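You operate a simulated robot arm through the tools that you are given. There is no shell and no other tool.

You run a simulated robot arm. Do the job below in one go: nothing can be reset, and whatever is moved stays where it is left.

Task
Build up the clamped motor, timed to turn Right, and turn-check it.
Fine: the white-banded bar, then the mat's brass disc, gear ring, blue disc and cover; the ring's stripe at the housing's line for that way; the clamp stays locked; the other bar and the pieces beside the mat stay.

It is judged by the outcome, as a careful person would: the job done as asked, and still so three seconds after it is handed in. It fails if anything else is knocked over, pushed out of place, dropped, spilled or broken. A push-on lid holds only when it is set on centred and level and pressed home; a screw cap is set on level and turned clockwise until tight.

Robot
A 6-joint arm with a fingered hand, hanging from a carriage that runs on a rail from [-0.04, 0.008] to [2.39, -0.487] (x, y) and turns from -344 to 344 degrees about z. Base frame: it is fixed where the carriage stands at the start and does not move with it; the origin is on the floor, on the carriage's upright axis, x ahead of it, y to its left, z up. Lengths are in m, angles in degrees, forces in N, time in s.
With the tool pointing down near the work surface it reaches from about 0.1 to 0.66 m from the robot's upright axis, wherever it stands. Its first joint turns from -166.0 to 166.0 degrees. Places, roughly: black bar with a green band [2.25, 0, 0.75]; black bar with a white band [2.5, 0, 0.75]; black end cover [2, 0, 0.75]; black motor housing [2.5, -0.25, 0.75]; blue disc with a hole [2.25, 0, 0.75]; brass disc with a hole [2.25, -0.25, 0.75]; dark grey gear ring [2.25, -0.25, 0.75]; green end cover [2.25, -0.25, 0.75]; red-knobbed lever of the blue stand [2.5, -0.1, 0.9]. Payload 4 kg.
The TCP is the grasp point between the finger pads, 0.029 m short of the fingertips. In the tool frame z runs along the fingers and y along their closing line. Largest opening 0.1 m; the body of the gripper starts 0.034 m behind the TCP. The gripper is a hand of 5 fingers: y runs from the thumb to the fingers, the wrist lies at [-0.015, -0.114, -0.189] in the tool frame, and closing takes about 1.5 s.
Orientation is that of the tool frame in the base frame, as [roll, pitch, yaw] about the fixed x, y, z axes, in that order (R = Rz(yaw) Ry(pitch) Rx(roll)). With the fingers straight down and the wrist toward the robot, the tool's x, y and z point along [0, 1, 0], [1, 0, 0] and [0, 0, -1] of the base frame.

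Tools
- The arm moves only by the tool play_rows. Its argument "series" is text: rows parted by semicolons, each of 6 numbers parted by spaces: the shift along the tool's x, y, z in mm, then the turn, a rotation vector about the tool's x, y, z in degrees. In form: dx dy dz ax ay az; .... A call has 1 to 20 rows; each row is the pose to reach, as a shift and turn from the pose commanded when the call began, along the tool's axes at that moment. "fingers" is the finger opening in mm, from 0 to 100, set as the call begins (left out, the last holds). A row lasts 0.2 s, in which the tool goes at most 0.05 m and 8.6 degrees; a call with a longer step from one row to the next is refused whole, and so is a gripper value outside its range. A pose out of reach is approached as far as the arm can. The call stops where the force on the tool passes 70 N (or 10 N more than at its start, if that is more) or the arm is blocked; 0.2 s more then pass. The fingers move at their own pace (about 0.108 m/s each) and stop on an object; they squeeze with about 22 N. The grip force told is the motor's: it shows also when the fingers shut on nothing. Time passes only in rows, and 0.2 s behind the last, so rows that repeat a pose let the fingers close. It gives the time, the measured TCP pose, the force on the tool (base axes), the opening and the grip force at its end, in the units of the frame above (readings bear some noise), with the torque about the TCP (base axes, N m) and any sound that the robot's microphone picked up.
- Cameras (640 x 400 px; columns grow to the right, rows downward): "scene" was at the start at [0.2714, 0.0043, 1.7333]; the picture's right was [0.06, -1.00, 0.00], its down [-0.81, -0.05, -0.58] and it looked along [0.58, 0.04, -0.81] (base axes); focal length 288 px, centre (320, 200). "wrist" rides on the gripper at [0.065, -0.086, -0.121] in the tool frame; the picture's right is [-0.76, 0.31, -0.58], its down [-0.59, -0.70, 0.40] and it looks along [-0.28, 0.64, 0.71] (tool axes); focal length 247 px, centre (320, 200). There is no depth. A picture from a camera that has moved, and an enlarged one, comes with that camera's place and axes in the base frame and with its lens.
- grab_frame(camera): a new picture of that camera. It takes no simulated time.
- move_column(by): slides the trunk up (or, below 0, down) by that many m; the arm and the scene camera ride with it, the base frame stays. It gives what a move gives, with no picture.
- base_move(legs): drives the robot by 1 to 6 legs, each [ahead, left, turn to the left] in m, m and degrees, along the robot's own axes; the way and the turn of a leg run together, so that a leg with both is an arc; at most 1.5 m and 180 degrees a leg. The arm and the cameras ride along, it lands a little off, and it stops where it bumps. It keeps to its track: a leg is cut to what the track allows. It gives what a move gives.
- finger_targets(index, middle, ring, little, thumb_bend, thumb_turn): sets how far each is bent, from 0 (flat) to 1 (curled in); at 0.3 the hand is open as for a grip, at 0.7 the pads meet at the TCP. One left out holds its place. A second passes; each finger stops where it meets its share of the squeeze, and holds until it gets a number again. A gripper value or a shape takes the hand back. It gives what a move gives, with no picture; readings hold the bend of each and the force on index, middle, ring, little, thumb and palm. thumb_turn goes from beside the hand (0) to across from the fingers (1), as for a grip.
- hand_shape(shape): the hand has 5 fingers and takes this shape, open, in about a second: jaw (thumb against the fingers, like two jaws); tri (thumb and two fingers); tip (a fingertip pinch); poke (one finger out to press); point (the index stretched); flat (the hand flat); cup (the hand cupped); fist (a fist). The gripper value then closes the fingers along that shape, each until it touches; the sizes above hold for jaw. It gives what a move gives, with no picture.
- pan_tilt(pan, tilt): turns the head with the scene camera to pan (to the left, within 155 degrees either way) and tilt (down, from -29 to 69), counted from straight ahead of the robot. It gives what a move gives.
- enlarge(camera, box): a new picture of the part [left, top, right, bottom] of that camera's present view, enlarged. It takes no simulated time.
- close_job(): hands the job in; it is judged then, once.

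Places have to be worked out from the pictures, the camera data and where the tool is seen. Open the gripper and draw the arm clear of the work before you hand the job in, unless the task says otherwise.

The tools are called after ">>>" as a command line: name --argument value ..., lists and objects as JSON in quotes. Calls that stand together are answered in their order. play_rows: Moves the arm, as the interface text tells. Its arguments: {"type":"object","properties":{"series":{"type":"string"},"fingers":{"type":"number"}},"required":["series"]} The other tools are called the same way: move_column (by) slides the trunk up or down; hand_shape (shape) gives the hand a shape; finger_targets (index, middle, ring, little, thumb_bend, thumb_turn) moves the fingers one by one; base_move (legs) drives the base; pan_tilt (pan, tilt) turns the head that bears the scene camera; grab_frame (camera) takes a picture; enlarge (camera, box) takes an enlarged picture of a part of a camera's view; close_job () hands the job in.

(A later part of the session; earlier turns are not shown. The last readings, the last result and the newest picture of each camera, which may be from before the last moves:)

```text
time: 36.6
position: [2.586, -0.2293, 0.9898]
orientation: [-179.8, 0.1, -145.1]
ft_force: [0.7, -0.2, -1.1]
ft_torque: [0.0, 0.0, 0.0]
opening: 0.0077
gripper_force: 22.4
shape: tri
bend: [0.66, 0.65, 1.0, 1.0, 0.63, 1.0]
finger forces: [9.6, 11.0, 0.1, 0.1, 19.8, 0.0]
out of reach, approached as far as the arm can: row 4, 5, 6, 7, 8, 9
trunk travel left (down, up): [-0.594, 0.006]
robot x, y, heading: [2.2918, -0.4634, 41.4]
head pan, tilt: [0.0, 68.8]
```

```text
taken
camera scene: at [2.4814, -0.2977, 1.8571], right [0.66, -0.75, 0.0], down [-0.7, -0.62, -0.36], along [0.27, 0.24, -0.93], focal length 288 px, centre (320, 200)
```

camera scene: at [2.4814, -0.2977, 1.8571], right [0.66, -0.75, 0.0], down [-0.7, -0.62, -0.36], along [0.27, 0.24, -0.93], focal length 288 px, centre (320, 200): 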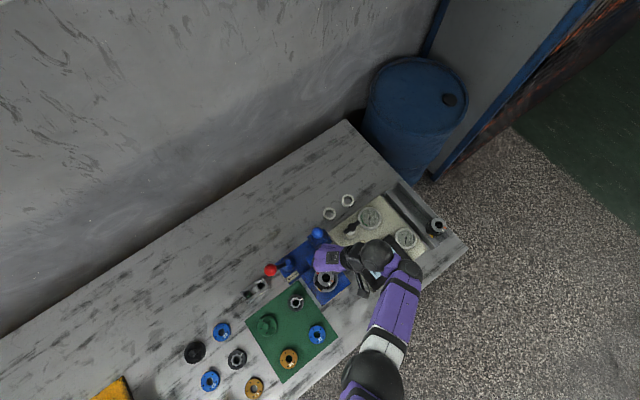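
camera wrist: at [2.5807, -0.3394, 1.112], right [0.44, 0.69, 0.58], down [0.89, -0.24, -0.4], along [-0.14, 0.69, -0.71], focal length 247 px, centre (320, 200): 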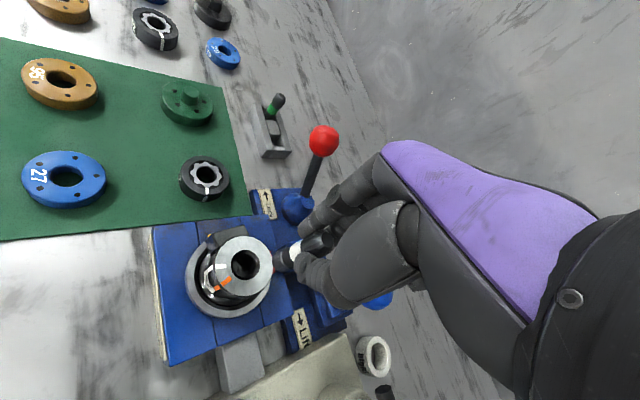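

The arm hit a wrist limit at this yaw, stopping at z≈0.99 (bar foot ≈0.92, still above the housing). I turn the hand back towards the natural yaw (~165°) about the bar axis.

>>> play_rows --series "0 0 0 0 0 8.3; 0 0 0 0 0 16.6; 0 0 0 0 0 25; 0 0 0 0 0 33.3; 0 0 0 0 0 41.6; 0 0 0 0 0 50; 0 0 0 0 0 50"

>>> grab_frame --camera "wrist"

>>> enlarge --camera "wrist" --box '[200, 180, 400, 340]'

```text
time: 38.2
position: [2.5862, -0.2322, 0.9952]
orientation: [-180.0, -0.1, 164.9]
ft_force: [0.1, -1.3, -0.7]
ft_torque: [-0.01, 0.02, 0.01]
opening: 0.0072
gripper_force: 22.3
shape: tri
bend: [0.66, 0.65, 1.0, 1.0, 0.63, 1.0]
finger forces: [9.7, 11.2, 0.0, 0.1, 19.6, 0.1]
trunk travel left (down, up): [-0.594, 0.006]
robot x, y, heading: [2.2929, -0.47, 41.3]
head pan, tilt: [0.0, 68.8]
```

```text
taken
camera wrist: at [2.4995, -0.2988, 1.116], right [0.81, 0.1, 0.58], down [0.38, -0.83, -0.4], along [0.44, 0.54, -0.71], focal length 247 px, centre (320, 200)
```

wrist: 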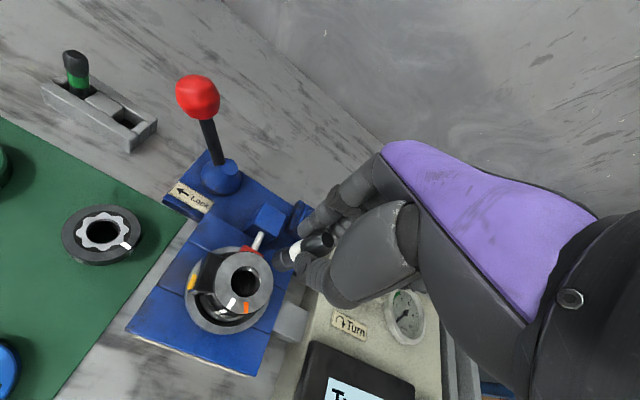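

```text
2.50 times, centred on (300, 260) of wrist
camera zoom: at [2.4995, -0.2988, 1.116], right [0.81, 0.1, 0.58], down [0.38, -0.83, -0.4], along [0.44, 0.54, -0.71], focal length 617 px, centre (370, 50)
```

zoom: 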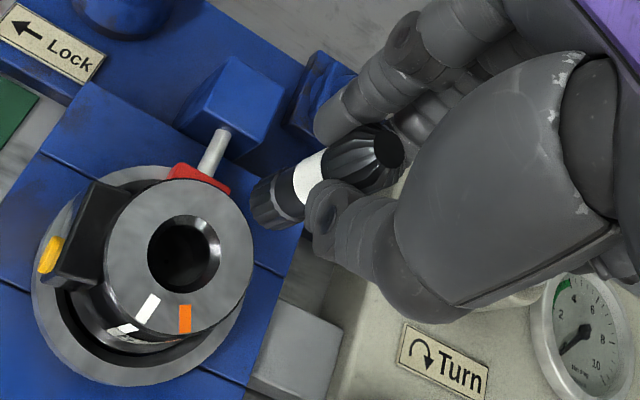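

The bore reads at tool offset (+9.9, −15.1) mm and the bar foot is on the TCP axis (≈+1.3, 0). I shift over the bore and lower 25 mm, then re-check.

>>> play_rows --series "4 -7 0 0 0 0; 8.6 -15.1 0 0 0 0; 8.6 -15.1 12 0 0 0; 8.6 -15.1 25 0 0 0; 8.6 -15.1 25 0 0 0"

>>> enlarge --camera "wrist" --box '[220, 200, 380, 320]'

>>> enlarge --camera "scene" --box '[290, 230, 370, 310]'

```text
time: 39.4
position: [2.5747, -0.2426, 0.971]
orientation: [-179.9, 0.0, 165.0]
ft_force: [0.6, 0.0, -1.0]
ft_torque: [-0.01, 0.02, 0.0]
opening: 0.0076
gripper_force: 21.7
shape: tri
bend: [0.66, 0.65, 1.0, 1.0, 0.63, 1.0]
finger forces: [9.6, 11.2, 0.0, 0.1, 19.7, 0.0]
trunk travel left (down, up): [-0.594, 0.006]
robot x, y, heading: [2.2885, -0.4668, 41.6]
head pan, tilt: [0.0, 68.8]
```

```text
3.33 times, centred on (300, 260) of wrist
camera zoom: at [2.4891, -0.3104, 1.0918], right [0.81, 0.1, 0.58], down [0.39, -0.83, -0.4], along [0.44, 0.55, -0.71], focal length 823 px, centre (387, 0)
```

zoom: 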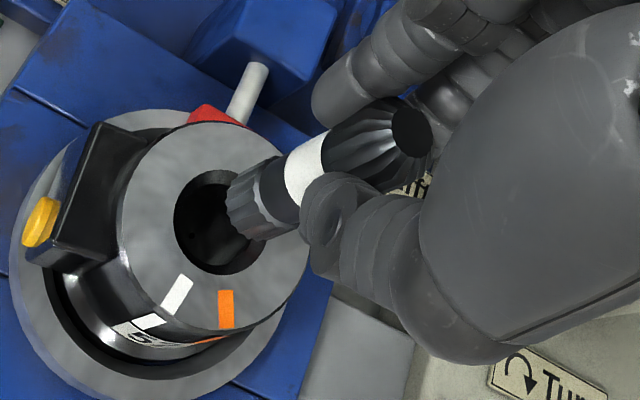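

```text
5.00 times, centred on (330, 270) of scene
camera zoom: at [2.4813, -0.2977, 1.8571], right [0.66, -0.75, 0.0], down [-0.7, -0.62, -0.36], along [0.27, 0.24, -0.93], focal length 1438 px, centre (270, -150)
```

zoom: 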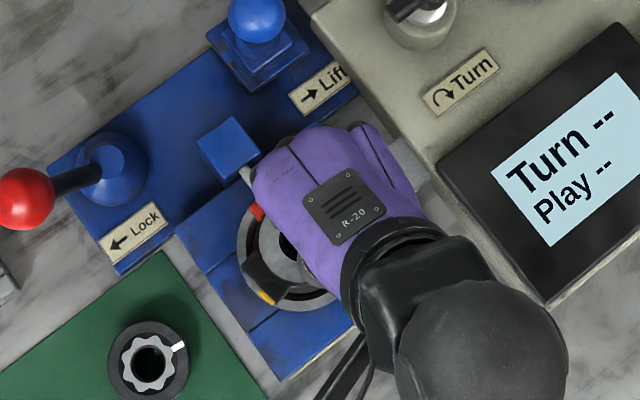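

Bar foot and bore are aligned within ~1.5 mm with about 10 mm of height left. I nudge (+1.2, +0.5) and lower a further 7 mm to check again.

>>> play_rows --series "1.2 0.5 0 0 0 0; 1.2 0.5 4 0 0 0; 1.2 0.5 7 0 0 0; 1.2 0.5 7 0 0 0"

>>> enlarge --camera "wrist" --box '[240, 210, 320, 280]'

```text
time: 40.4
position: [2.5733, -0.2432, 0.964]
orientation: [180.0, 0.0, 164.9]
ft_force: [-0.5, 0.5, -1.4]
ft_torque: [0.0, 0.0, -0.01]
opening: 0.0076
gripper_force: 22.8
shape: tri
bend: [0.66, 0.65, 1.0, 1.0, 0.63, 1.0]
finger forces: [9.8, 11.3, 0.0, 0.0, 19.8, 0.1]
trunk travel left (down, up): [-0.594, 0.006]
robot x, y, heading: [2.291, -0.4643, 41.6]
head pan, tilt: [0.0, 68.8]
```

```text
5.71 times, centred on (280, 245) of wrist
camera zoom: at [2.4872, -0.31, 1.0845], right [0.81, 0.1, 0.58], down [0.39, -0.83, -0.4], along [0.44, 0.55, -0.71], focal length 1411 px, centre (549, -57)
```

zoom: 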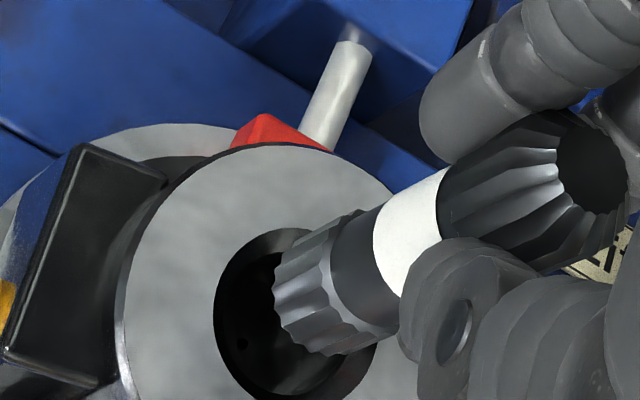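

The splined foot is entering the bore mouth. I lower in small steps watching force.

>>> play_rows --series "0 0 3 0 0 0; 0 0 6 0 0 0; 0 0 8 0 0 0; 0 0 8 0 0 0"

>>> enlarge --camera "wrist" --box '[240, 210, 320, 280]'

```text
time: 41.4
position: [2.573, -0.2444, 0.9563]
orientation: [-180.0, 0.0, 165.0]
ft_force: [-0.5, 0.9, -0.6]
ft_torque: [0.01, 0.02, 0.01]
opening: 0.0073
gripper_force: 22.1
shape: tri
bend: [0.66, 0.65, 1.0, 1.0, 0.63, 1.0]
finger forces: [9.8, 11.3, 0.0, 0.1, 19.7, 0.1]
trunk travel left (down, up): [-0.594, 0.006]
robot x, y, heading: [2.2904, -0.4647, 41.1]
head pan, tilt: [0.0, 68.8]
```

```text
5.71 times, centred on (280, 245) of wrist
camera zoom: at [2.4875, -0.3107, 1.0766], right [0.81, 0.1, 0.58], down [0.39, -0.83, -0.4], along [0.44, 0.55, -0.71], focal length 1411 px, centre (549, -57)
```

zoom: 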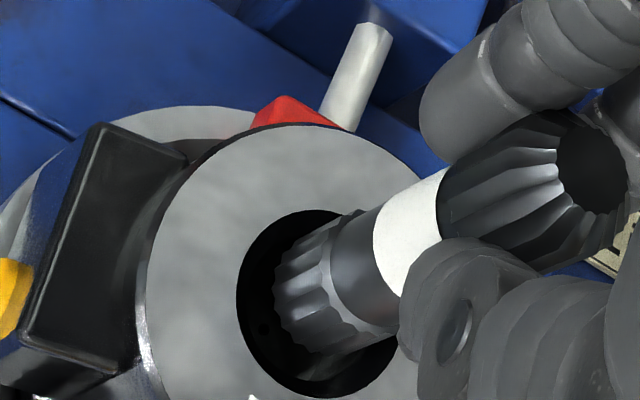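

No contact yet; continuing down.

>>> play_rows --series "0 0 3 0 0 0; 0 0 6 0 0 0; 0 0 9 0 0 0; 0 0 9 0 0 0"

>>> enlarge --camera "wrist" --box '[240, 210, 340, 290]'

```text
time: 42.4
position: [2.5743, -0.2426, 0.9477]
orientation: [-179.9, 0.1, 165.1]
ft_force: [-0.3, -0.2, -1.1]
ft_torque: [-0.01, -0.01, 0.0]
opening: 0.0074
gripper_force: 21.8
shape: tri
bend: [0.66, 0.65, 1.0, 1.0, 0.63, 1.0]
finger forces: [9.7, 11.3, 0.0, 0.0, 19.7, 0.1]
trunk travel left (down, up): [-0.594, 0.006]
robot x, y, heading: [2.2933, -0.4664, 41.6]
head pan, tilt: [0.0, 68.8]
```

```text
5.00 times, centred on (290, 250) of wrist
camera zoom: at [2.4874, -0.3104, 1.0685], right [0.81, 0.1, 0.58], down [0.39, -0.83, -0.4], along [0.44, 0.55, -0.71], focal length 1235 px, centre (470, -50)
```

zoom: 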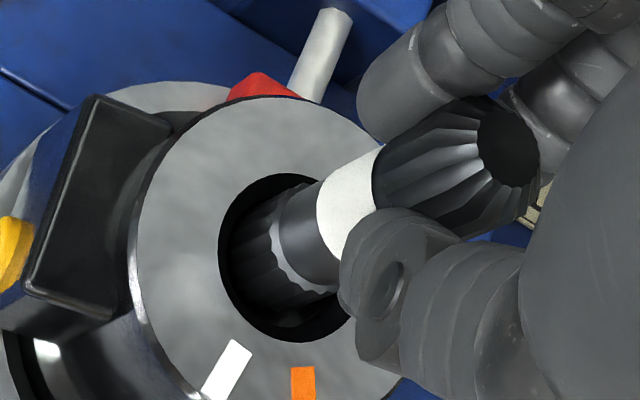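

The foot is inside the bore. I continue lowering with light force checks.

>>> play_rows --series "0 0 3 0 0 0; 0 0 6 0 0 0; 0 0 9 0 0 0; 0 0 9 0 0 0"

>>> enlarge --camera "wrist" --box '[240, 210, 340, 290]'

```text
time: 43.4
position: [2.5734, -0.2438, 0.939]
orientation: [180.0, 0.0, 164.9]
ft_force: [0.0, 0.7, -1.3]
ft_torque: [0.01, 0.01, 0.0]
opening: 0.0076
gripper_force: 22.0
shape: tri
bend: [0.66, 0.65, 1.0, 1.0, 0.63, 1.0]
finger forces: [9.8, 11.2, 0.0, 0.1, 19.8, 0.1]
trunk travel left (down, up): [-0.594, 0.006]
robot x, y, heading: [2.2912, -0.4701, 41.5]
head pan, tilt: [0.0, 68.8]
```

```text
5.00 times, centred on (290, 250) of wrist
camera zoom: at [2.487, -0.3108, 1.0597], right [0.81, 0.1, 0.58], down [0.39, -0.83, -0.4], along [0.44, 0.55, -0.71], focal length 1235 px, centre (470, -50)
```

zoom: 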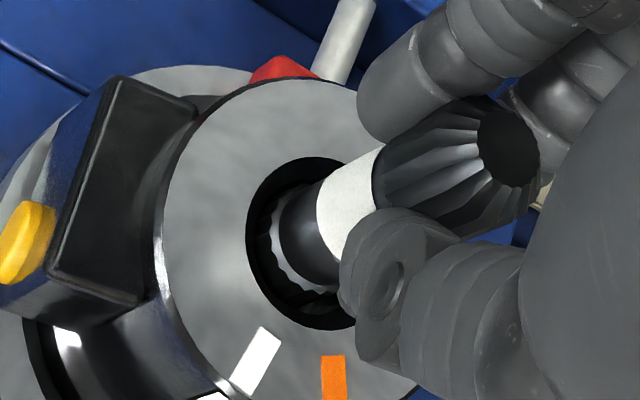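

Still free. Lowering another 8 mm.

>>> play_rows --series "0 0 3 0 0 0; 0 0 6 0 0 0; 0 0 8 0 0 0; 0 0 8 0 0 0"

>>> enlarge --camera "wrist" --box '[240, 210, 340, 290]'

```text
time: 44.4
position: [2.575, -0.2428, 0.9314]
orientation: [179.9, 0.1, 164.9]
ft_force: [-3.4, -4.5, 31.9]
ft_torque: [-0.1, 0.09, 0.03]
opening: 0.0093
gripper_force: 22.1
shape: tri
bend: [0.67, 0.73, 1.0, 1.0, 0.74, 1.0]
finger forces: [12.7, 12.7, 0.0, 0.0, 28.1, 0.0]
trunk travel left (down, up): [-0.594, 0.006]
robot x, y, heading: [2.29, -0.4674, 41.4]
head pan, tilt: [0.0, 68.8]
```

```text
5.00 times, centred on (290, 250) of wrist
camera zoom: at [2.4889, -0.3098, 1.0518], right [0.81, 0.1, 0.58], down [0.39, -0.83, -0.4], along [0.44, 0.55, -0.71], focal length 1235 px, centre (470, -50)
```

zoom: 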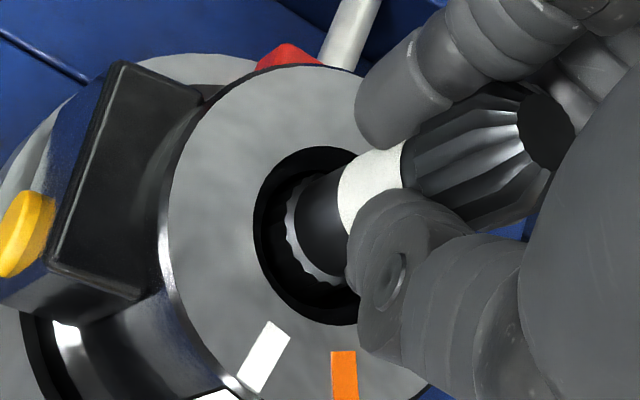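

Contact: 32 N upward, and the bar slid a little up in the grip — its splined foot has met something inside the bore, probably an internal spline. I back off 3 mm to relieve the load and look.

>>> play_rows --series "0 0 -2 0 0 0; 0 0 -4 0 0 0; 0 0 -4 0 0 0"

>>> enlarge --camera "wrist" --box '[230, 180, 390, 300]'

```text
time: 45.2
position: [2.5716, -0.2441, 0.9333]
orientation: [-179.7, -0.1, 164.9]
ft_force: [0.5, -0.3, 1.4]
ft_torque: [0.04, -0.05, 0.0]
opening: 0.0082
gripper_force: 22.3
shape: tri
bend: [0.67, 0.73, 1.0, 1.0, 0.74, 1.0]
finger forces: [11.5, 13.6, 0.1, 0.0, 21.2, 0.1]
trunk travel left (down, up): [-0.594, 0.006]
robot x, y, heading: [2.2919, -0.4697, 41.4]
head pan, tilt: [0.0, 68.8]
```

```text
3.33 times, centred on (310, 240) of wrist
camera zoom: at [2.4864, -0.3106, 1.0538], right [0.81, 0.1, 0.57], down [0.38, -0.83, -0.4], along [0.44, 0.54, -0.72], focal length 823 px, centre (353, 67)
```

zoom: 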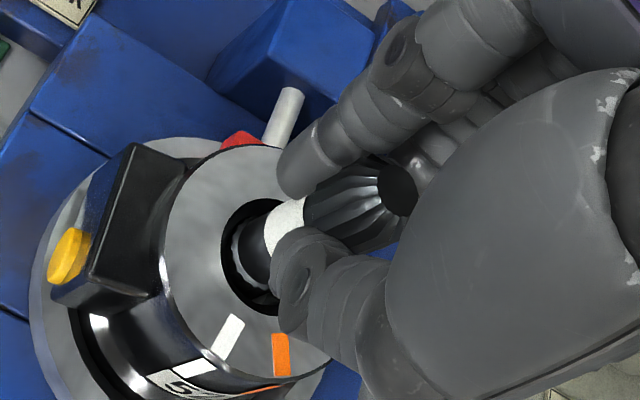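

The bar slid ~6 mm up in the grip; its foot stands ≈19 mm into the bore. I press down lightly and rotate slowly to let the splines mesh.

>>> play_rows --series "0 0 2 0 0 0; 0 0 2.5 0 0 2; 0 0 2.5 0 0 4; 0 0 2.5 0 0 6; 0 0 2.5 0 0 8; 0 0 2.5 0 0 10; 0 0 2.5 0 0 12; 0 0 2.5 0 0 12"

>>> enlarge --camera "wrist" --box '[230, 180, 390, 300]'

```text
time: 47.0
position: [2.5721, -0.2442, 0.9314]
orientation: [180.0, 0.1, 152.9]
ft_force: [-0.6, -0.9, 13.5]
ft_torque: [0.01, -0.05, 0.05]
opening: 0.0082
gripper_force: 21.9
shape: tri
bend: [0.67, 0.73, 1.0, 1.0, 0.74, 1.0]
finger forces: [12.0, 14.6, 0.1, 0.0, 22.2, 0.0]
trunk travel left (down, up): [-0.594, 0.006]
robot x, y, heading: [2.2921, -0.4644, 41.3]
head pan, tilt: [0.0, 68.8]
```

```text
3.33 times, centred on (310, 240) of wrist
camera zoom: at [2.4746, -0.2908, 1.0526], right [0.81, -0.07, 0.58], down [0.2, -0.89, -0.4], along [0.55, 0.44, -0.71], focal length 823 px, centre (353, 67)
```

zoom: 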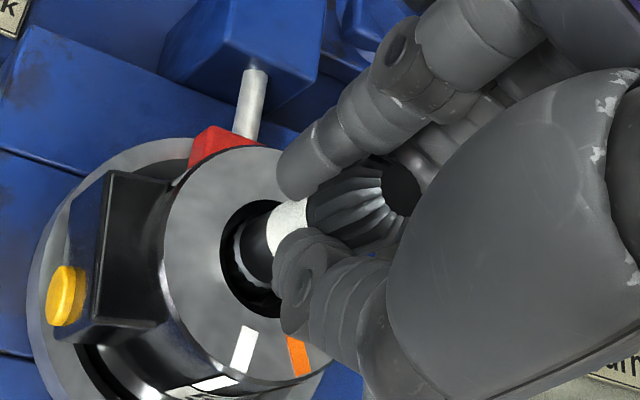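

Still 13.5 N, not yet meshed. I keep turning under the same light pressure.

>>> play_rows --series "0 0 0.5 0 0 2; 0 0 0.5 0 0 4; 0 0 0.5 0 0 6; 0 0 0.5 0 0 8; 0 0 0.5 0 0 10; 0 0 0.5 0 0 12; 0 0 0.5 0 0 14; 0 0 0.5 0 0 16; 0 0 0.5 0 0 16"

>>> enlarge --camera "wrist" --box '[230, 180, 390, 300]'

```text
time: 49.0
position: [2.574, -0.2432, 0.9298]
orientation: [180.0, 0.1, 136.9]
ft_force: [-2.1, -0.7, 26.6]
ft_torque: [0.01, -0.06, 0.08]
opening: 0.008
gripper_force: 22.0
shape: tri
bend: [0.71, 0.64, 1.0, 1.0, 0.74, 1.0]
finger forces: [13.7, 16.1, 0.1, 0.0, 26.0, 0.0]
trunk travel left (down, up): [-0.594, 0.006]
robot x, y, heading: [2.2874, -0.4649, 41.6]
head pan, tilt: [0.0, 68.8]
```

```text
3.33 times, centred on (310, 240) of wrist
camera zoom: at [2.467, -0.2618, 1.0516], right [0.76, -0.29, 0.58], down [-0.05, -0.92, -0.4], along [0.65, 0.28, -0.71], focal length 823 px, centre (353, 67)
```

zoom: 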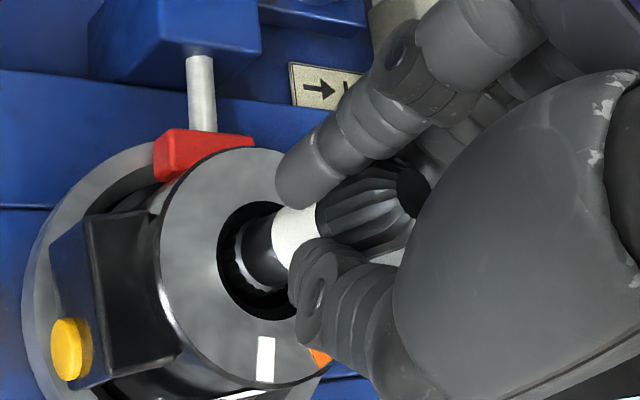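

Force rises without meshing, so I ease off. To understand the bore's inside, I look into the bore of the identical spare housing and at the other pieces.

>>> play_rows --series "0 0 -2 0 0 0; 0 0 -3 0 0 0; 0 0 -3 0 0 0"

>>> enlarge --camera "scene" --box '[426, 216, 450, 236]'

>>> enlarge --camera "scene" --box '[280, 285, 316, 315]'

>>> enlarge --camera "wrist" --box '[270, 220, 330, 270]'

```text
time: 49.8
position: [2.574, -0.2456, 0.9323]
orientation: [-179.8, 0.0, 136.9]
ft_force: [-0.6, 0.0, 2.0]
ft_torque: [0.07, -0.06, 0.03]
opening: 0.0074
gripper_force: 21.9
shape: tri
bend: [0.68, 0.64, 1.0, 1.0, 0.74, 1.0]
finger forces: [12.7, 14.1, 0.0, 0.0, 20.5, 0.0]
trunk travel left (down, up): [-0.594, 0.006]
robot x, y, heading: [2.2929, -0.468, 41.4]
head pan, tilt: [0.0, 68.8]
```

```text
16.00 times, centred on (438, 226) of scene
camera zoom: at [2.4814, -0.2976, 1.857], right [0.66, -0.75, 0.0], down [-0.7, -0.62, -0.36], along [0.27, 0.24, -0.93], focal length 4602 px, centre (-1568, -216)
```

zoom: 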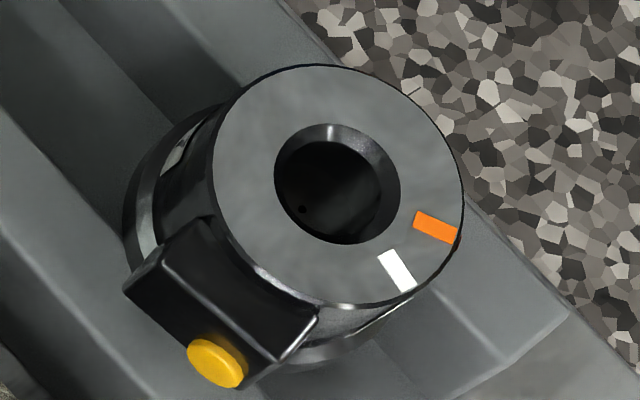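

```text
13.33 times, centred on (298, 300) of scene
camera zoom: at [2.4814, -0.2976, 1.857], right [0.66, -0.75, 0.0], down [-0.7, -0.62, -0.36], along [0.27, 0.24, -0.93], focal length 3835 px, centre (613, -1133)
```

zoom: 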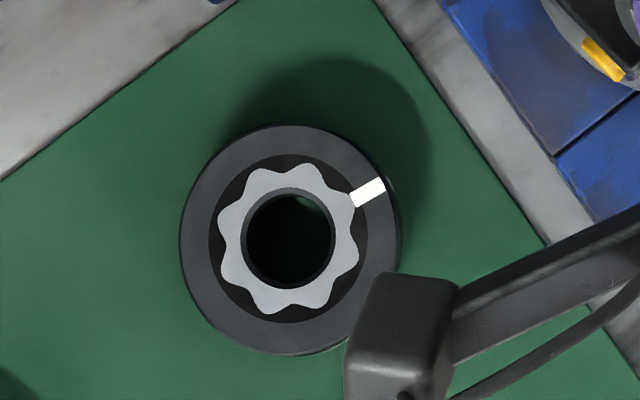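

```text
8.00 times, centred on (300, 245) of wrist
camera zoom: at [2.4663, -0.263, 1.0532], right [0.76, -0.29, 0.58], down [-0.05, -0.92, -0.4], along [0.64, 0.27, -0.72], focal length 1976 px, centre (480, -160)
```

zoom: 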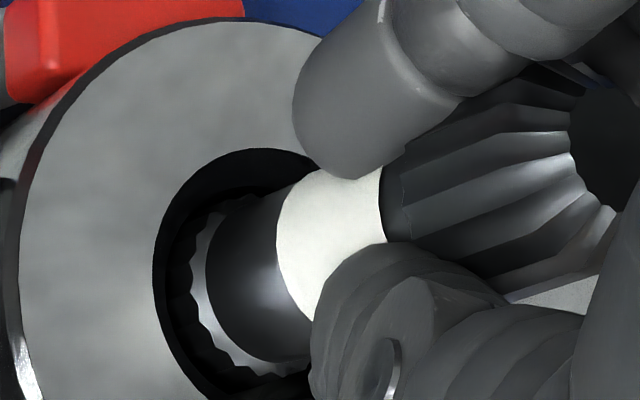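

The spare housing shows a plain blind bore with a centre dot that parallax puts ≈20 mm deep — so the bar has simply reached the floor (foot ≈19–20 mm in). It is seated; I release it and rise straight up.

>>> play_rows --series "0 0 0 0 0 0; 0 0 0 0 0 0; 0 0 0 0 0 0; 0 0 0 0 0 0; 0 0 0 0 0 0" --fingers 45

>>> enlarge --camera "wrist" --box '[230, 180, 390, 300]'

```text
time: 51.0
position: [2.5743, -0.2433, 0.9335]
orientation: [180.0, 0.0, 137.1]
ft_force: [0.1, 0.2, 0.5]
ft_torque: [0.02, 0.0, 0.0]
opening: 0.0448
gripper_force: 0.1
shape: tri
bend: [0.42, 0.45, 0.99, 0.99, 0.4, 1.0]
finger forces: [0.1, 0.0, 0.0, 0.0, 0.0, 0.0]
trunk travel left (down, up): [-0.594, 0.006]
robot x, y, heading: [2.2879, -0.4649, 41.2]
head pan, tilt: [0.0, 68.8]
```

```text
3.33 times, centred on (310, 240) of wrist
camera zoom: at [2.4668, -0.2628, 1.054], right [0.76, -0.29, 0.58], down [-0.05, -0.92, -0.4], along [0.65, 0.27, -0.71], focal length 823 px, centre (353, 67)
```

zoom: 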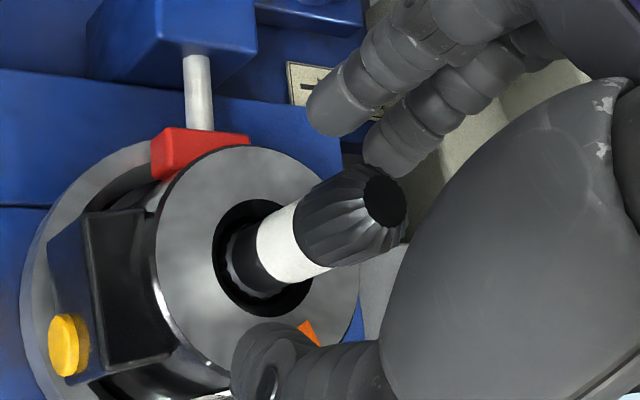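

The bar stands in the bore. I rise clear and inspect it from both cameras.

>>> play_rows --series "0 0 -15 0 0 0; 0 0 -35 0 0 0; 0 0 -60 0 0 0; 0 0 -90 0 0 0; 0 0 -90 0 0 0"

>>> enlarge --camera "wrist" --box '[190, 230, 310, 330]'

>>> enlarge --camera "wrist" --box '[225, 260, 285, 310]'

```text
time: 52.2
position: [2.5733, -0.2428, 1.0256]
orientation: [179.9, 0.1, 137.0]
ft_force: [-0.8, 0.3, -0.1]
ft_torque: [-0.01, 0.01, -0.03]
opening: 0.0447
gripper_force: 0.1
shape: tri
bend: [0.42, 0.45, 0.99, 0.99, 0.4, 1.0]
finger forces: [0.1, 0.0, 0.0, 0.0, 0.0, 0.0]
trunk travel left (down, up): [-0.594, 0.006]
robot x, y, heading: [2.2935, -0.4665, 41.6]
head pan, tilt: [0.0, 68.8]
```

```text
4.00 times, centred on (250, 280) of wrist
camera zoom: at [2.4664, -0.261, 1.1459], right [0.76, -0.29, 0.58], down [-0.05, -0.92, -0.4], along [0.65, 0.27, -0.71], focal length 988 px, centre (600, -120)
```

zoom: 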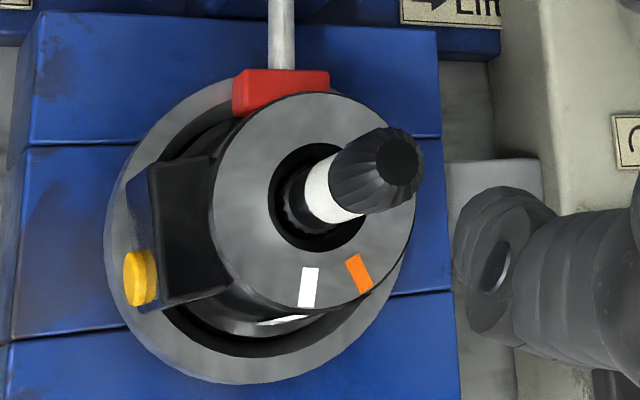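

```text
8.00 times, centred on (255, 285) of wrist
camera zoom: at [2.4664, -0.261, 1.1459], right [0.76, -0.29, 0.58], down [-0.05, -0.92, -0.4], along [0.65, 0.27, -0.71], focal length 1976 px, centre (840, -480)
```

zoom: 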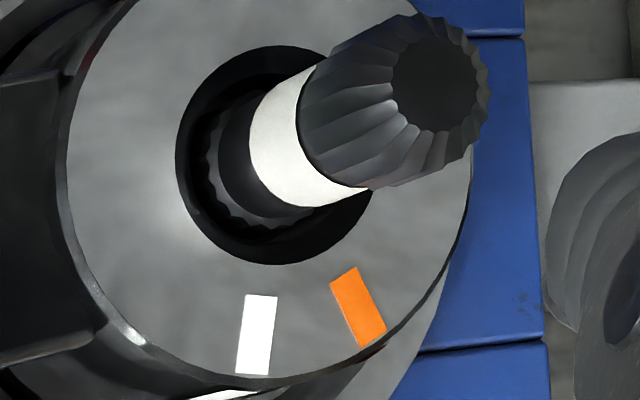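

The bar stands upright, centred, top at about (2.574, -0.244, 0.934). The brass disc at ≈(2.310, -0.317) is too close to the robot's axis here, so I shift the base back to x≈2.10 along the rail with the hand held high.

>>> base_move --legs '[[-0.1168, 0.1547, 0], [0, 0, 8]]'

>>> pan_tilt --pan -20 --tilt 60

>>> grab_frame --camera "scene"

>>> grab_frame --camera "wrist"

```text
time: 54.4
position: [2.346, -0.1661, 1.0245]
orientation: [179.9, 0.1, 144.9]
ft_force: [0.3, -0.1, 0.3]
ft_torque: [0.01, -0.02, 0.01]
opening: 0.0446
gripper_force: 0.0
shape: tri
bend: [0.42, 0.45, 0.99, 0.99, 0.4, 1.0]
finger forces: [0.0, 0.1, 0.1, 0.1, 0.0, 0.0]
trunk travel left (down, up): [-0.594, 0.006]
robot x, y, heading: [2.0964, -0.4277, 49.4]
head pan, tilt: [0.0, 68.8]
```

```text
time: 55.2
position: [2.3454, -0.1655, 1.0253]
orientation: [180.0, 0.1, 144.8]
ft_force: [-0.3, -0.3, 0.6]
ft_torque: [-0.02, -0.02, 0.01]
opening: 0.0446
gripper_force: 0.1
shape: tri
bend: [0.42, 0.45, 0.99, 0.99, 0.4, 1.0]
finger forces: [0.0, 0.0, 0.1, 0.0, 0.1, 0.1]
trunk travel left (down, up): [-0.594, 0.006]
robot x, y, heading: [2.0961, -0.4261, 49.4]
head pan, tilt: [-20.0, 60.0]
```

```text
taken
camera scene: at [2.2837, -0.2428, 1.8665], right [0.49, -0.87, 0.0], down [-0.75, -0.43, -0.5], along [0.43, 0.25, -0.87], focal length 288 px, centre (320, 200)
```

scene: 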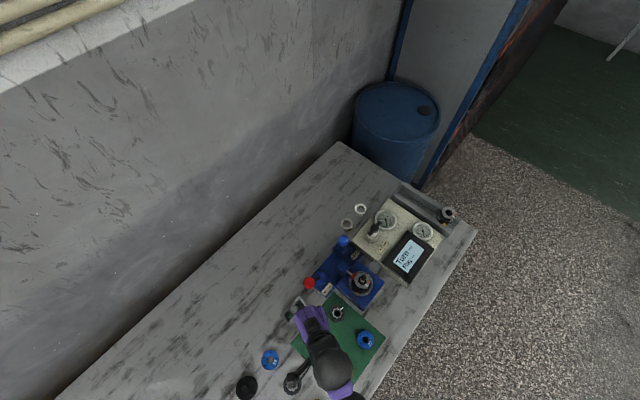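

```text
taken
camera wrist: at [2.242, -0.199, 1.1456], right [0.8, -0.18, 0.58], down [0.08, -0.91, -0.4], along [0.6, 0.36, -0.71], focal length 247 px, centre (320, 200)
```

wrist: 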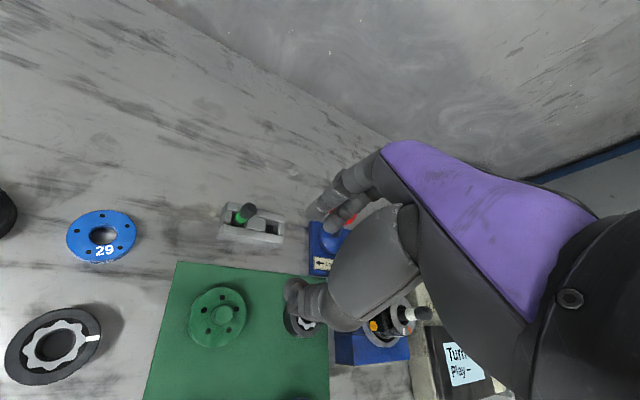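

Base is at (2.096, -0.427). Next the brass disc at ≈(2.310, -0.317): I open to 88 mm, move above it at yaw 130° (closing line free of the stand's pad and box later), and look.

>>> play_rows --series "-14.6 -36 0 0 0 3.7; -29.2 -72 0 0 0 7.4; -43.7 -108 0 0 0 11.1; -58.3 -144.3 0 0 0 14.85; -58.3 -144.3 35 0 0 14.85; -58.3 -144.3 75 0 0 14.85; -58.3 -144.3 75 0 0 14.85" --fingers 88

>>> grab_frame --camera "wrist"

>>> grab_frame --camera "scene"

```text
time: 56.8
position: [2.3096, -0.3169, 0.9526]
orientation: [180.0, 0.2, 130.1]
ft_force: [0.6, -0.8, -0.3]
ft_torque: [-0.01, -0.02, -0.01]
opening: 0.0873
gripper_force: 0.1
shape: tri
bend: [0.35, 0.31, 0.99, 0.99, 0.3, 0.98]
finger forces: [0.0, 0.0, 0.0, 0.0, 0.0, 0.1]
trunk travel left (down, up): [-0.594, 0.006]
robot x, y, heading: [2.0944, -0.4245, 49.2]
head pan, tilt: [-20.0, 60.0]
```

```text
taken
camera wrist: at [2.2006, -0.3223, 1.0718], right [0.72, -0.38, 0.58], down [-0.16, -0.9, -0.4], along [0.67, 0.2, -0.71], focal length 247 px, centre (320, 200)
```

wrist: 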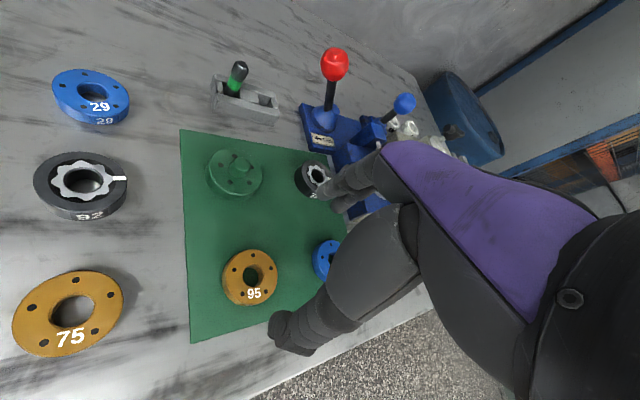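

```text
taken
camera scene: at [2.2837, -0.2428, 1.8665], right [0.49, -0.87, 0.0], down [-0.75, -0.43, -0.5], along [0.44, 0.25, -0.87], focal length 288 px, centre (320, 200)
```

scene: 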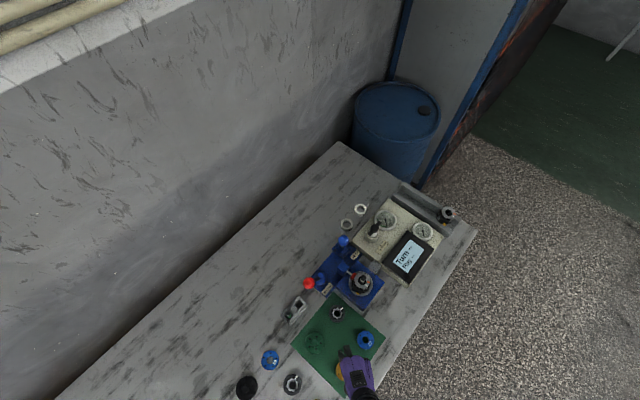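

I zoom the wrist view on the brass disc to get its offset from the TCP axis.

>>> enlarge --camera "wrist" --box '[200, 230, 320, 330]'

```text
4.00 times, centred on (260, 280) of wrist
camera zoom: at [2.2006, -0.3223, 1.0718], right [0.72, -0.38, 0.58], down [-0.16, -0.9, -0.4], along [0.67, 0.2, -0.71], focal length 988 px, centre (560, -120)
```

zoom: 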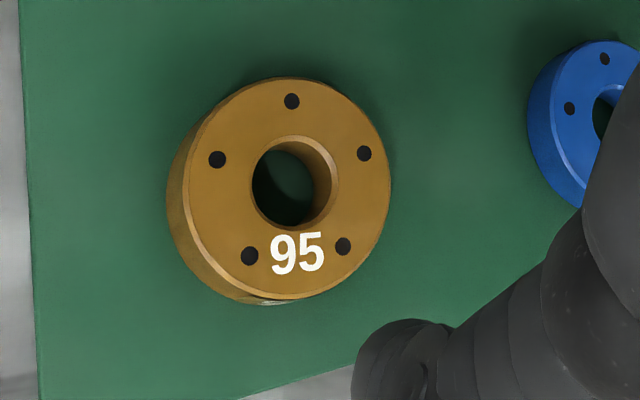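

The brass disc is centred under the TCP (within 1 mm). I descend to TCP z≈0.848, then check finger-to-mat clearance.

>>> play_rows --series "0 0 30 0 0 0; 0 0 60 0 0 0; 0 0 85 0 0 0; 0 0 104 0 0 0; 0 0 104 0 0 0"

>>> grab_frame --camera "wrist"

>>> enlarge --camera "wrist" --box '[230, 150, 390, 370]'

```text
time: 58.0
position: [2.3126, -0.3187, 0.8473]
orientation: [-180.0, 0.1, 130.1]
ft_force: [-0.3, -0.3, -0.1]
ft_torque: [0.0, 0.03, 0.0]
opening: 0.0879
gripper_force: 0.1
shape: tri
bend: [0.35, 0.31, 0.99, 0.99, 0.3, 0.98]
finger forces: [0.0, 0.1, 0.1, 0.0, 0.0, 0.0]
trunk travel left (down, up): [-0.594, 0.006]
robot x, y, heading: [2.1, -0.4271, 49.5]
head pan, tilt: [-20.0, 60.0]
```

```text
taken
camera wrist: at [2.2035, -0.3247, 0.967], right [0.72, -0.38, 0.58], down [-0.16, -0.9, -0.4], along [0.67, 0.2, -0.71], focal length 247 px, centre (320, 200)
```

wrist: 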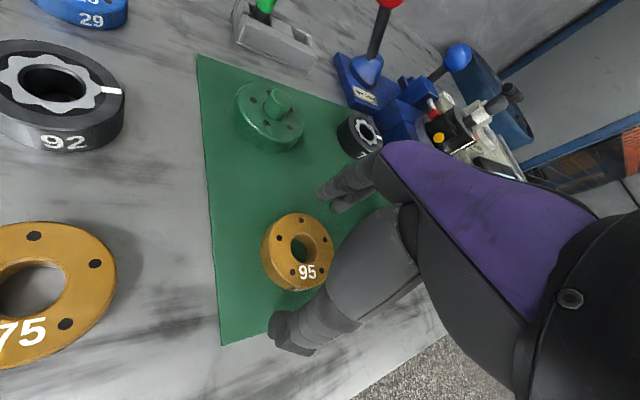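

```text
1.82 times, centred on (310, 260) of wrist
camera zoom: at [2.2035, -0.3247, 0.967], right [0.72, -0.38, 0.58], down [-0.16, -0.9, -0.4], along [0.67, 0.2, -0.71], focal length 449 px, centre (338, 91)
```

zoom: 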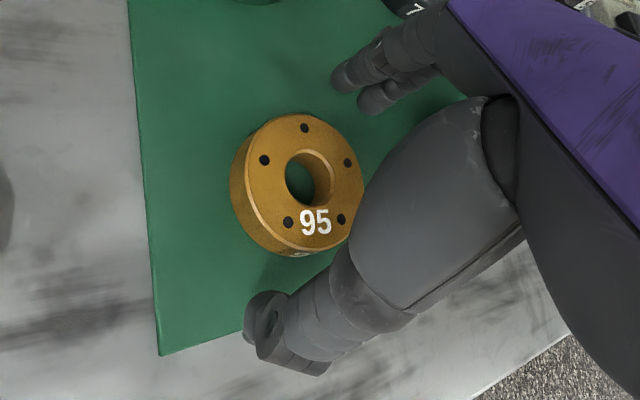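

Centred still. I lower the last ~11 mm so the tips straddle the disc near the mat.

>>> play_rows --series "2 0 4 0 0 0; 2 0 8 0 0 0; 2 0 11 0 0 0; 2 0 11 0 0 0"

>>> enlarge --camera "wrist" --box '[230, 150, 390, 370]'

```text
time: 59.0
position: [2.3097, -0.3167, 0.8348]
orientation: [180.0, 0.0, 130.1]
ft_force: [1.4, -0.2, -1.0]
ft_torque: [0.0, 0.01, -0.02]
opening: 0.0875
gripper_force: 0.1
shape: tri
bend: [0.35, 0.31, 0.99, 0.99, 0.3, 0.98]
finger forces: [0.1, 0.0, 0.0, 0.0, 0.0, 0.1]
trunk travel left (down, up): [-0.594, 0.006]
robot x, y, heading: [2.093, -0.4293, 49.4]
head pan, tilt: [-20.0, 60.0]
```

```text
1.82 times, centred on (310, 260) of wrist
camera zoom: at [2.2009, -0.3229, 0.9558], right [0.72, -0.38, 0.58], down [-0.16, -0.9, -0.4], along [0.67, 0.2, -0.71], focal length 449 px, centre (338, 91)
```

zoom: 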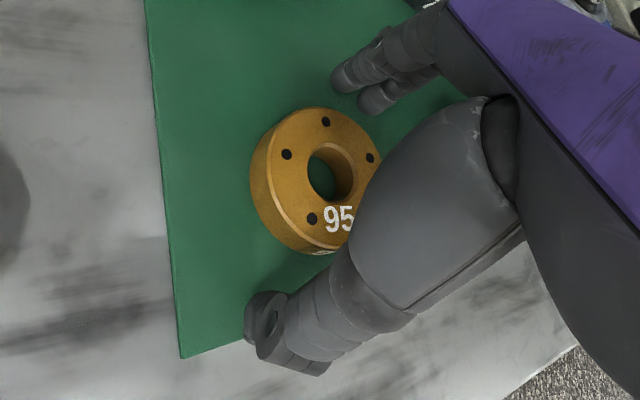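

The disc is centred between thumb and fingers; I close on it.

>>> play_rows --series "0 0 0 0 0 0; 0 0 0 0 0 0; 0 0 0 0 0 0; 0 0 0 0 0 0; 0 0 0 0 0 0; 0 0 0 0 0 0; 0 0 0 0 0 0; 0 0 0 0 0 0" --fingers 25

>>> enlarge --camera "wrist" --box '[230, 150, 390, 370]'

```text
time: 60.8
position: [2.3084, -0.3179, 0.8348]
orientation: [-180.0, 0.0, 130.1]
ft_force: [0.8, 0.0, -0.8]
ft_torque: [0.01, -0.06, -0.02]
opening: 0.0463
gripper_force: 22.5
shape: tri
bend: [0.41, 0.43, 1.0, 1.0, 0.38, 1.0]
finger forces: [9.9, 9.6, 0.0, 0.1, 19.4, 0.0]
trunk travel left (down, up): [-0.594, 0.006]
robot x, y, heading: [2.0928, -0.4264, 49.6]
head pan, tilt: [-20.0, 60.0]
```

```text
1.82 times, centred on (310, 260) of wrist
camera zoom: at [2.201, -0.323, 0.9559], right [0.72, -0.38, 0.58], down [-0.16, -0.9, -0.4], along [0.67, 0.2, -0.71], focal length 449 px, centre (338, 91)
```

zoom: 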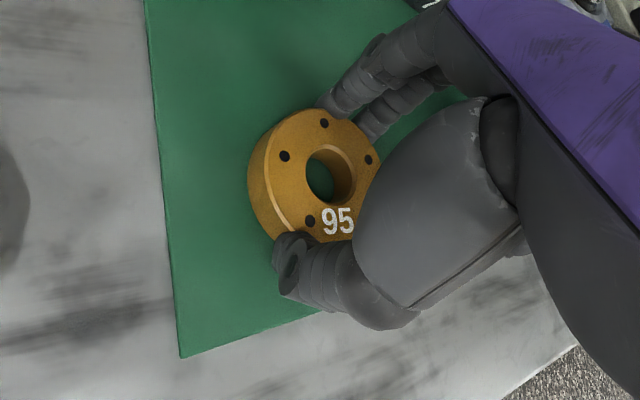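

Gripped evenly. I lift the disc and check it hangs level.

>>> play_rows --series "0 0 -5 0 0 0; 0 0 -15 0 0 0; 0 0 -40 0 0 0; 0 0 -75 0 0 0; 0 0 -110 0 0 0; 0 0 -145 0 0 0; 0 0 -175 0 0 0; 0 0 -175 0 0 0"

>>> enlarge --camera "wrist" --box '[230, 150, 390, 370]'

>>> enlarge --camera "scene" --box '[260, 250, 420, 400]'

```text
time: 62.6
position: [2.3084, -0.317, 1.0082]
orientation: [-179.9, 0.0, 130.1]
ft_force: [0.0, 0.3, -3.3]
ft_torque: [-0.01, -0.01, 0.02]
opening: 0.0462
gripper_force: 21.7
shape: tri
bend: [0.41, 0.43, 1.0, 1.0, 0.38, 1.0]
finger forces: [9.9, 9.2, 0.1, 0.0, 19.6, 0.0]
trunk travel left (down, up): [-0.594, 0.006]
robot x, y, heading: [2.0956, -0.4304, 49.5]
head pan, tilt: [-20.0, 60.0]
```

```text
1.82 times, centred on (310, 260) of wrist
camera zoom: at [2.2004, -0.3227, 1.1284], right [0.72, -0.38, 0.58], down [-0.16, -0.9, -0.4], along [0.67, 0.2, -0.71], focal length 449 px, centre (338, 91)
```

zoom: 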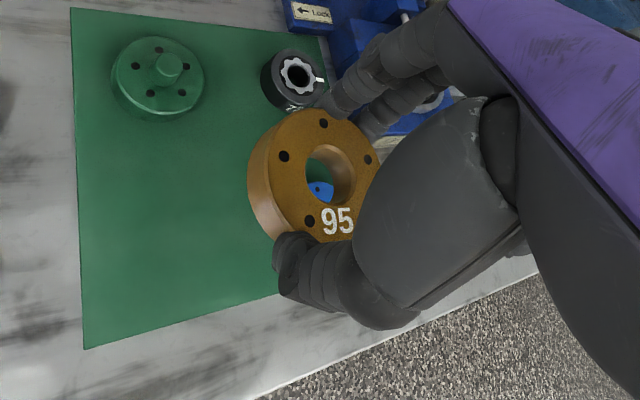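

```text
2.67 times, centred on (340, 325) of scene
camera zoom: at [2.2837, -0.2428, 1.8665], right [0.49, -0.87, 0.0], down [-0.75, -0.43, -0.5], along [0.44, 0.25, -0.87], focal length 767 px, centre (267, -133)
```

zoom: 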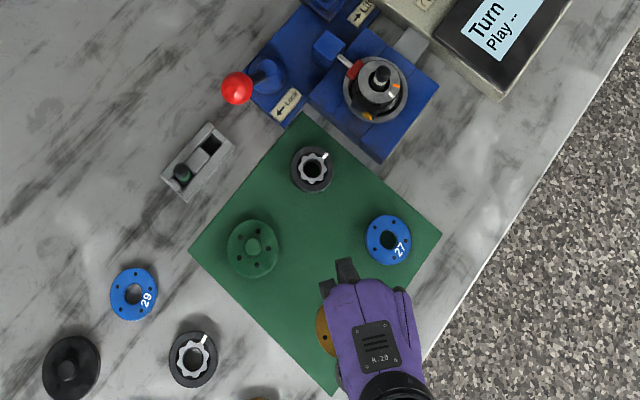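

The disc hangs level. I carry it over to the bar top at ≈(2.574, -0.244).

>>> play_rows --series "-19.2 41.6 0 0 0 0; -38.4 83.3 0 0 0 0; -57.6 124.9 0 0 0 0; -76.7 166.5 0 0 0 0; -95.9 208.2 0 0 0 0; -115.1 249.8 0 0 0 0; -115.1 249.8 0 0 0 0"

>>> grab_frame --camera "wrist"

>>> enlarge --camera "wrist" --box '[250, 180, 370, 280]'

>>> enlarge --camera "scene" --box '[300, 220, 420, 320]'

```text
time: 64.2
position: [2.5767, -0.2379, 1.0097]
orientation: [-180.0, 0.2, 130.1]
ft_force: [-0.5, -0.3, -2.3]
ft_torque: [-0.03, 0.01, 0.02]
opening: 0.046
gripper_force: 22.1
shape: tri
bend: [0.41, 0.43, 1.0, 1.0, 0.38, 1.0]
finger forces: [9.9, 9.3, 0.0, 0.0, 19.7, 0.0]
trunk travel left (down, up): [-0.594, 0.006]
robot x, y, heading: [2.0956, -0.4269, 49.6]
head pan, tilt: [-20.0, 60.0]
```

```text
taken
camera wrist: at [2.469, -0.2444, 1.1304], right [0.72, -0.38, 0.58], down [-0.16, -0.9, -0.4], along [0.67, 0.2, -0.71], focal length 247 px, centre (320, 200)
```

wrist: 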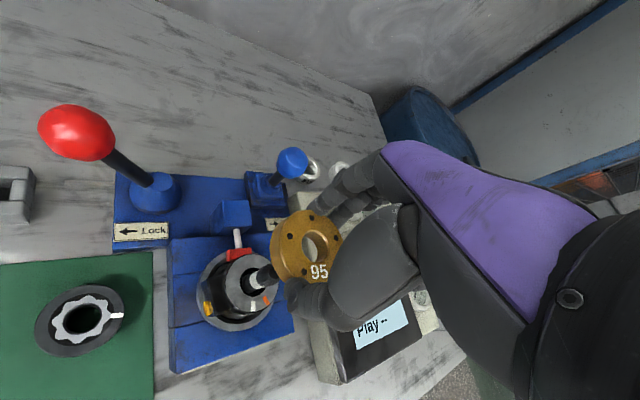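

```text
4.00 times, centred on (310, 230) of wrist
camera zoom: at [2.469, -0.2444, 1.1304], right [0.72, -0.38, 0.58], down [-0.16, -0.9, -0.4], along [0.67, 0.2, -0.71], focal length 988 px, centre (360, 80)
```

zoom: 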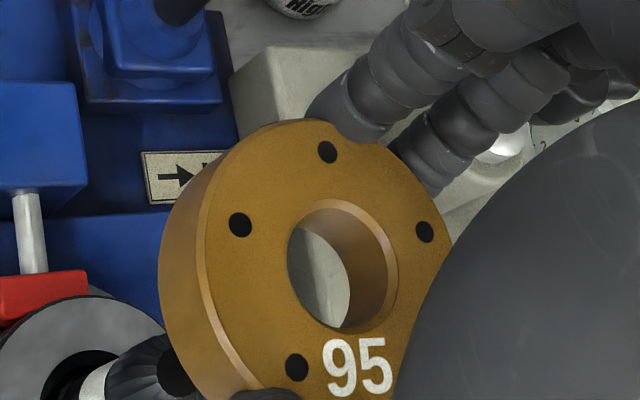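

```text
4.00 times, centred on (360, 270) of scene
camera zoom: at [2.2837, -0.2428, 1.8665], right [0.49, -0.87, 0.0], down [-0.75, -0.43, -0.5], along [0.44, 0.25, -0.87], focal length 1150 px, centre (160, -80)
```

zoom: 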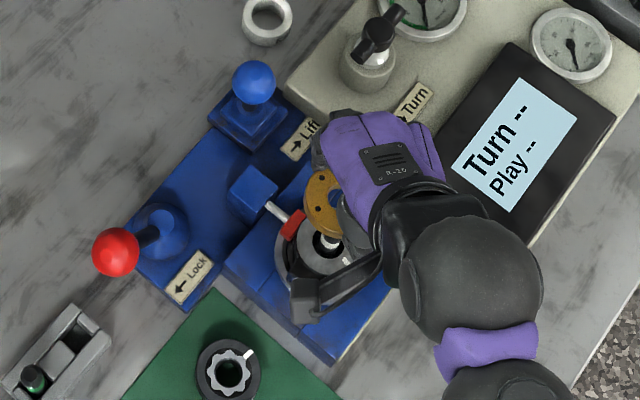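

The disc's hole is at tool (0.4, −0.1) mm; the bar top at (−1.9, −6.4). I shift to line up and lower 33 mm to just above the bar.

>>> play_rows --series "-2.3 -6.3 0 0 0 0; -2.3 -6.3 12 0 0 0; -2.3 -6.3 24 0 0 0; -2.3 -6.3 33 0 0 0; -2.3 -6.3 33 0 0 0"

>>> enlarge --camera "wrist" --box '[250, 180, 370, 280]'

>>> enlarge --camera "scene" --box '[300, 220, 420, 320]'

```text
time: 65.4
position: [2.5707, -0.2462, 0.976]
orientation: [-179.9, 0.1, 130.1]
ft_force: [-0.2, -0.2, -2.4]
ft_torque: [0.02, 0.0, 0.0]
opening: 0.0461
gripper_force: 22.3
shape: tri
bend: [0.41, 0.43, 1.0, 1.0, 0.38, 1.0]
finger forces: [9.9, 9.2, 0.1, 0.0, 19.6, 0.0]
trunk travel left (down, up): [-0.594, 0.006]
robot x, y, heading: [2.0947, -0.4278, 49.3]
head pan, tilt: [-20.0, 60.0]
```

```text
4.00 times, centred on (310, 230) of wrist
camera zoom: at [2.4632, -0.2528, 1.0967], right [0.72, -0.38, 0.58], down [-0.16, -0.9, -0.4], along [0.67, 0.2, -0.71], focal length 988 px, centre (360, 80)
```

zoom: 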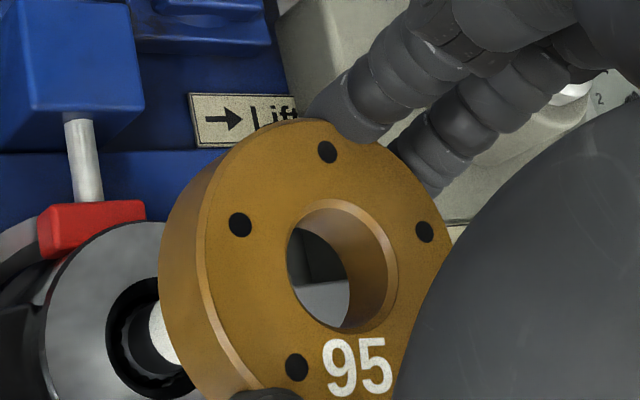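

```text
4.00 times, centred on (360, 270) of scene
camera zoom: at [2.2837, -0.2429, 1.8665], right [0.49, -0.87, 0.0], down [-0.75, -0.43, -0.5], along [0.44, 0.25, -0.87], focal length 1150 px, centre (160, -80)
```

zoom: 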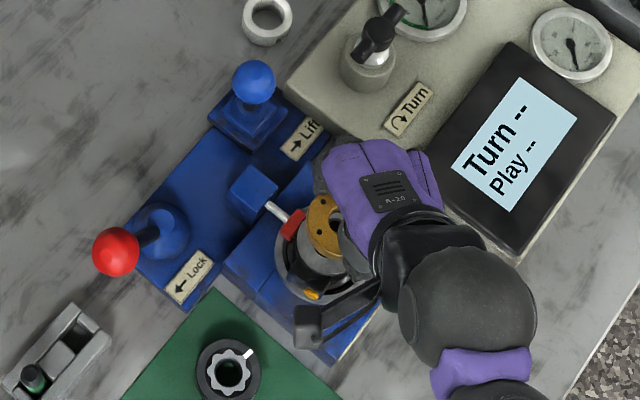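

Measured TCP and image both suggest a ~3.5 mm offset in tool y, possibly from slow settling. I wait a second and re-read.

>>> play_rows --series "0 0 0 0 0 0; 0 0 0 0 0 0; 0 0 0 0 0 0; 0 0 0 0 0 0; 0 0 0 0 0 0"

>>> enlarge --camera "wrist" --box '[250, 180, 370, 300]'

```text
time: 66.6
position: [2.5713, -0.2466, 0.9761]
orientation: [180.0, 0.1, 130.1]
ft_force: [-0.2, 0.3, -3.1]
ft_torque: [-0.02, 0.01, -0.01]
opening: 0.0457
gripper_force: 22.2
shape: tri
bend: [0.41, 0.43, 1.0, 1.0, 0.38, 1.0]
finger forces: [9.9, 9.2, 0.1, 0.0, 19.5, 0.0]
trunk travel left (down, up): [-0.594, 0.006]
robot x, y, heading: [2.0961, -0.4317, 49.4]
head pan, tilt: [-20.0, 60.0]
```

```text
3.33 times, centred on (310, 240) of wrist
camera zoom: at [2.463, -0.2529, 1.0967], right [0.72, -0.38, 0.58], down [-0.16, -0.9, -0.4], along [0.67, 0.2, -0.71], focal length 823 px, centre (353, 67)
```

zoom: 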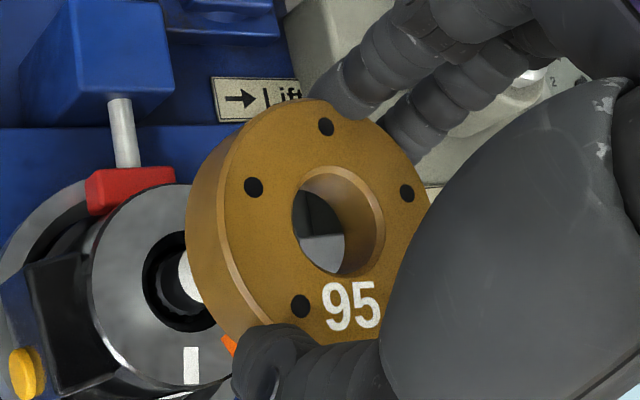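

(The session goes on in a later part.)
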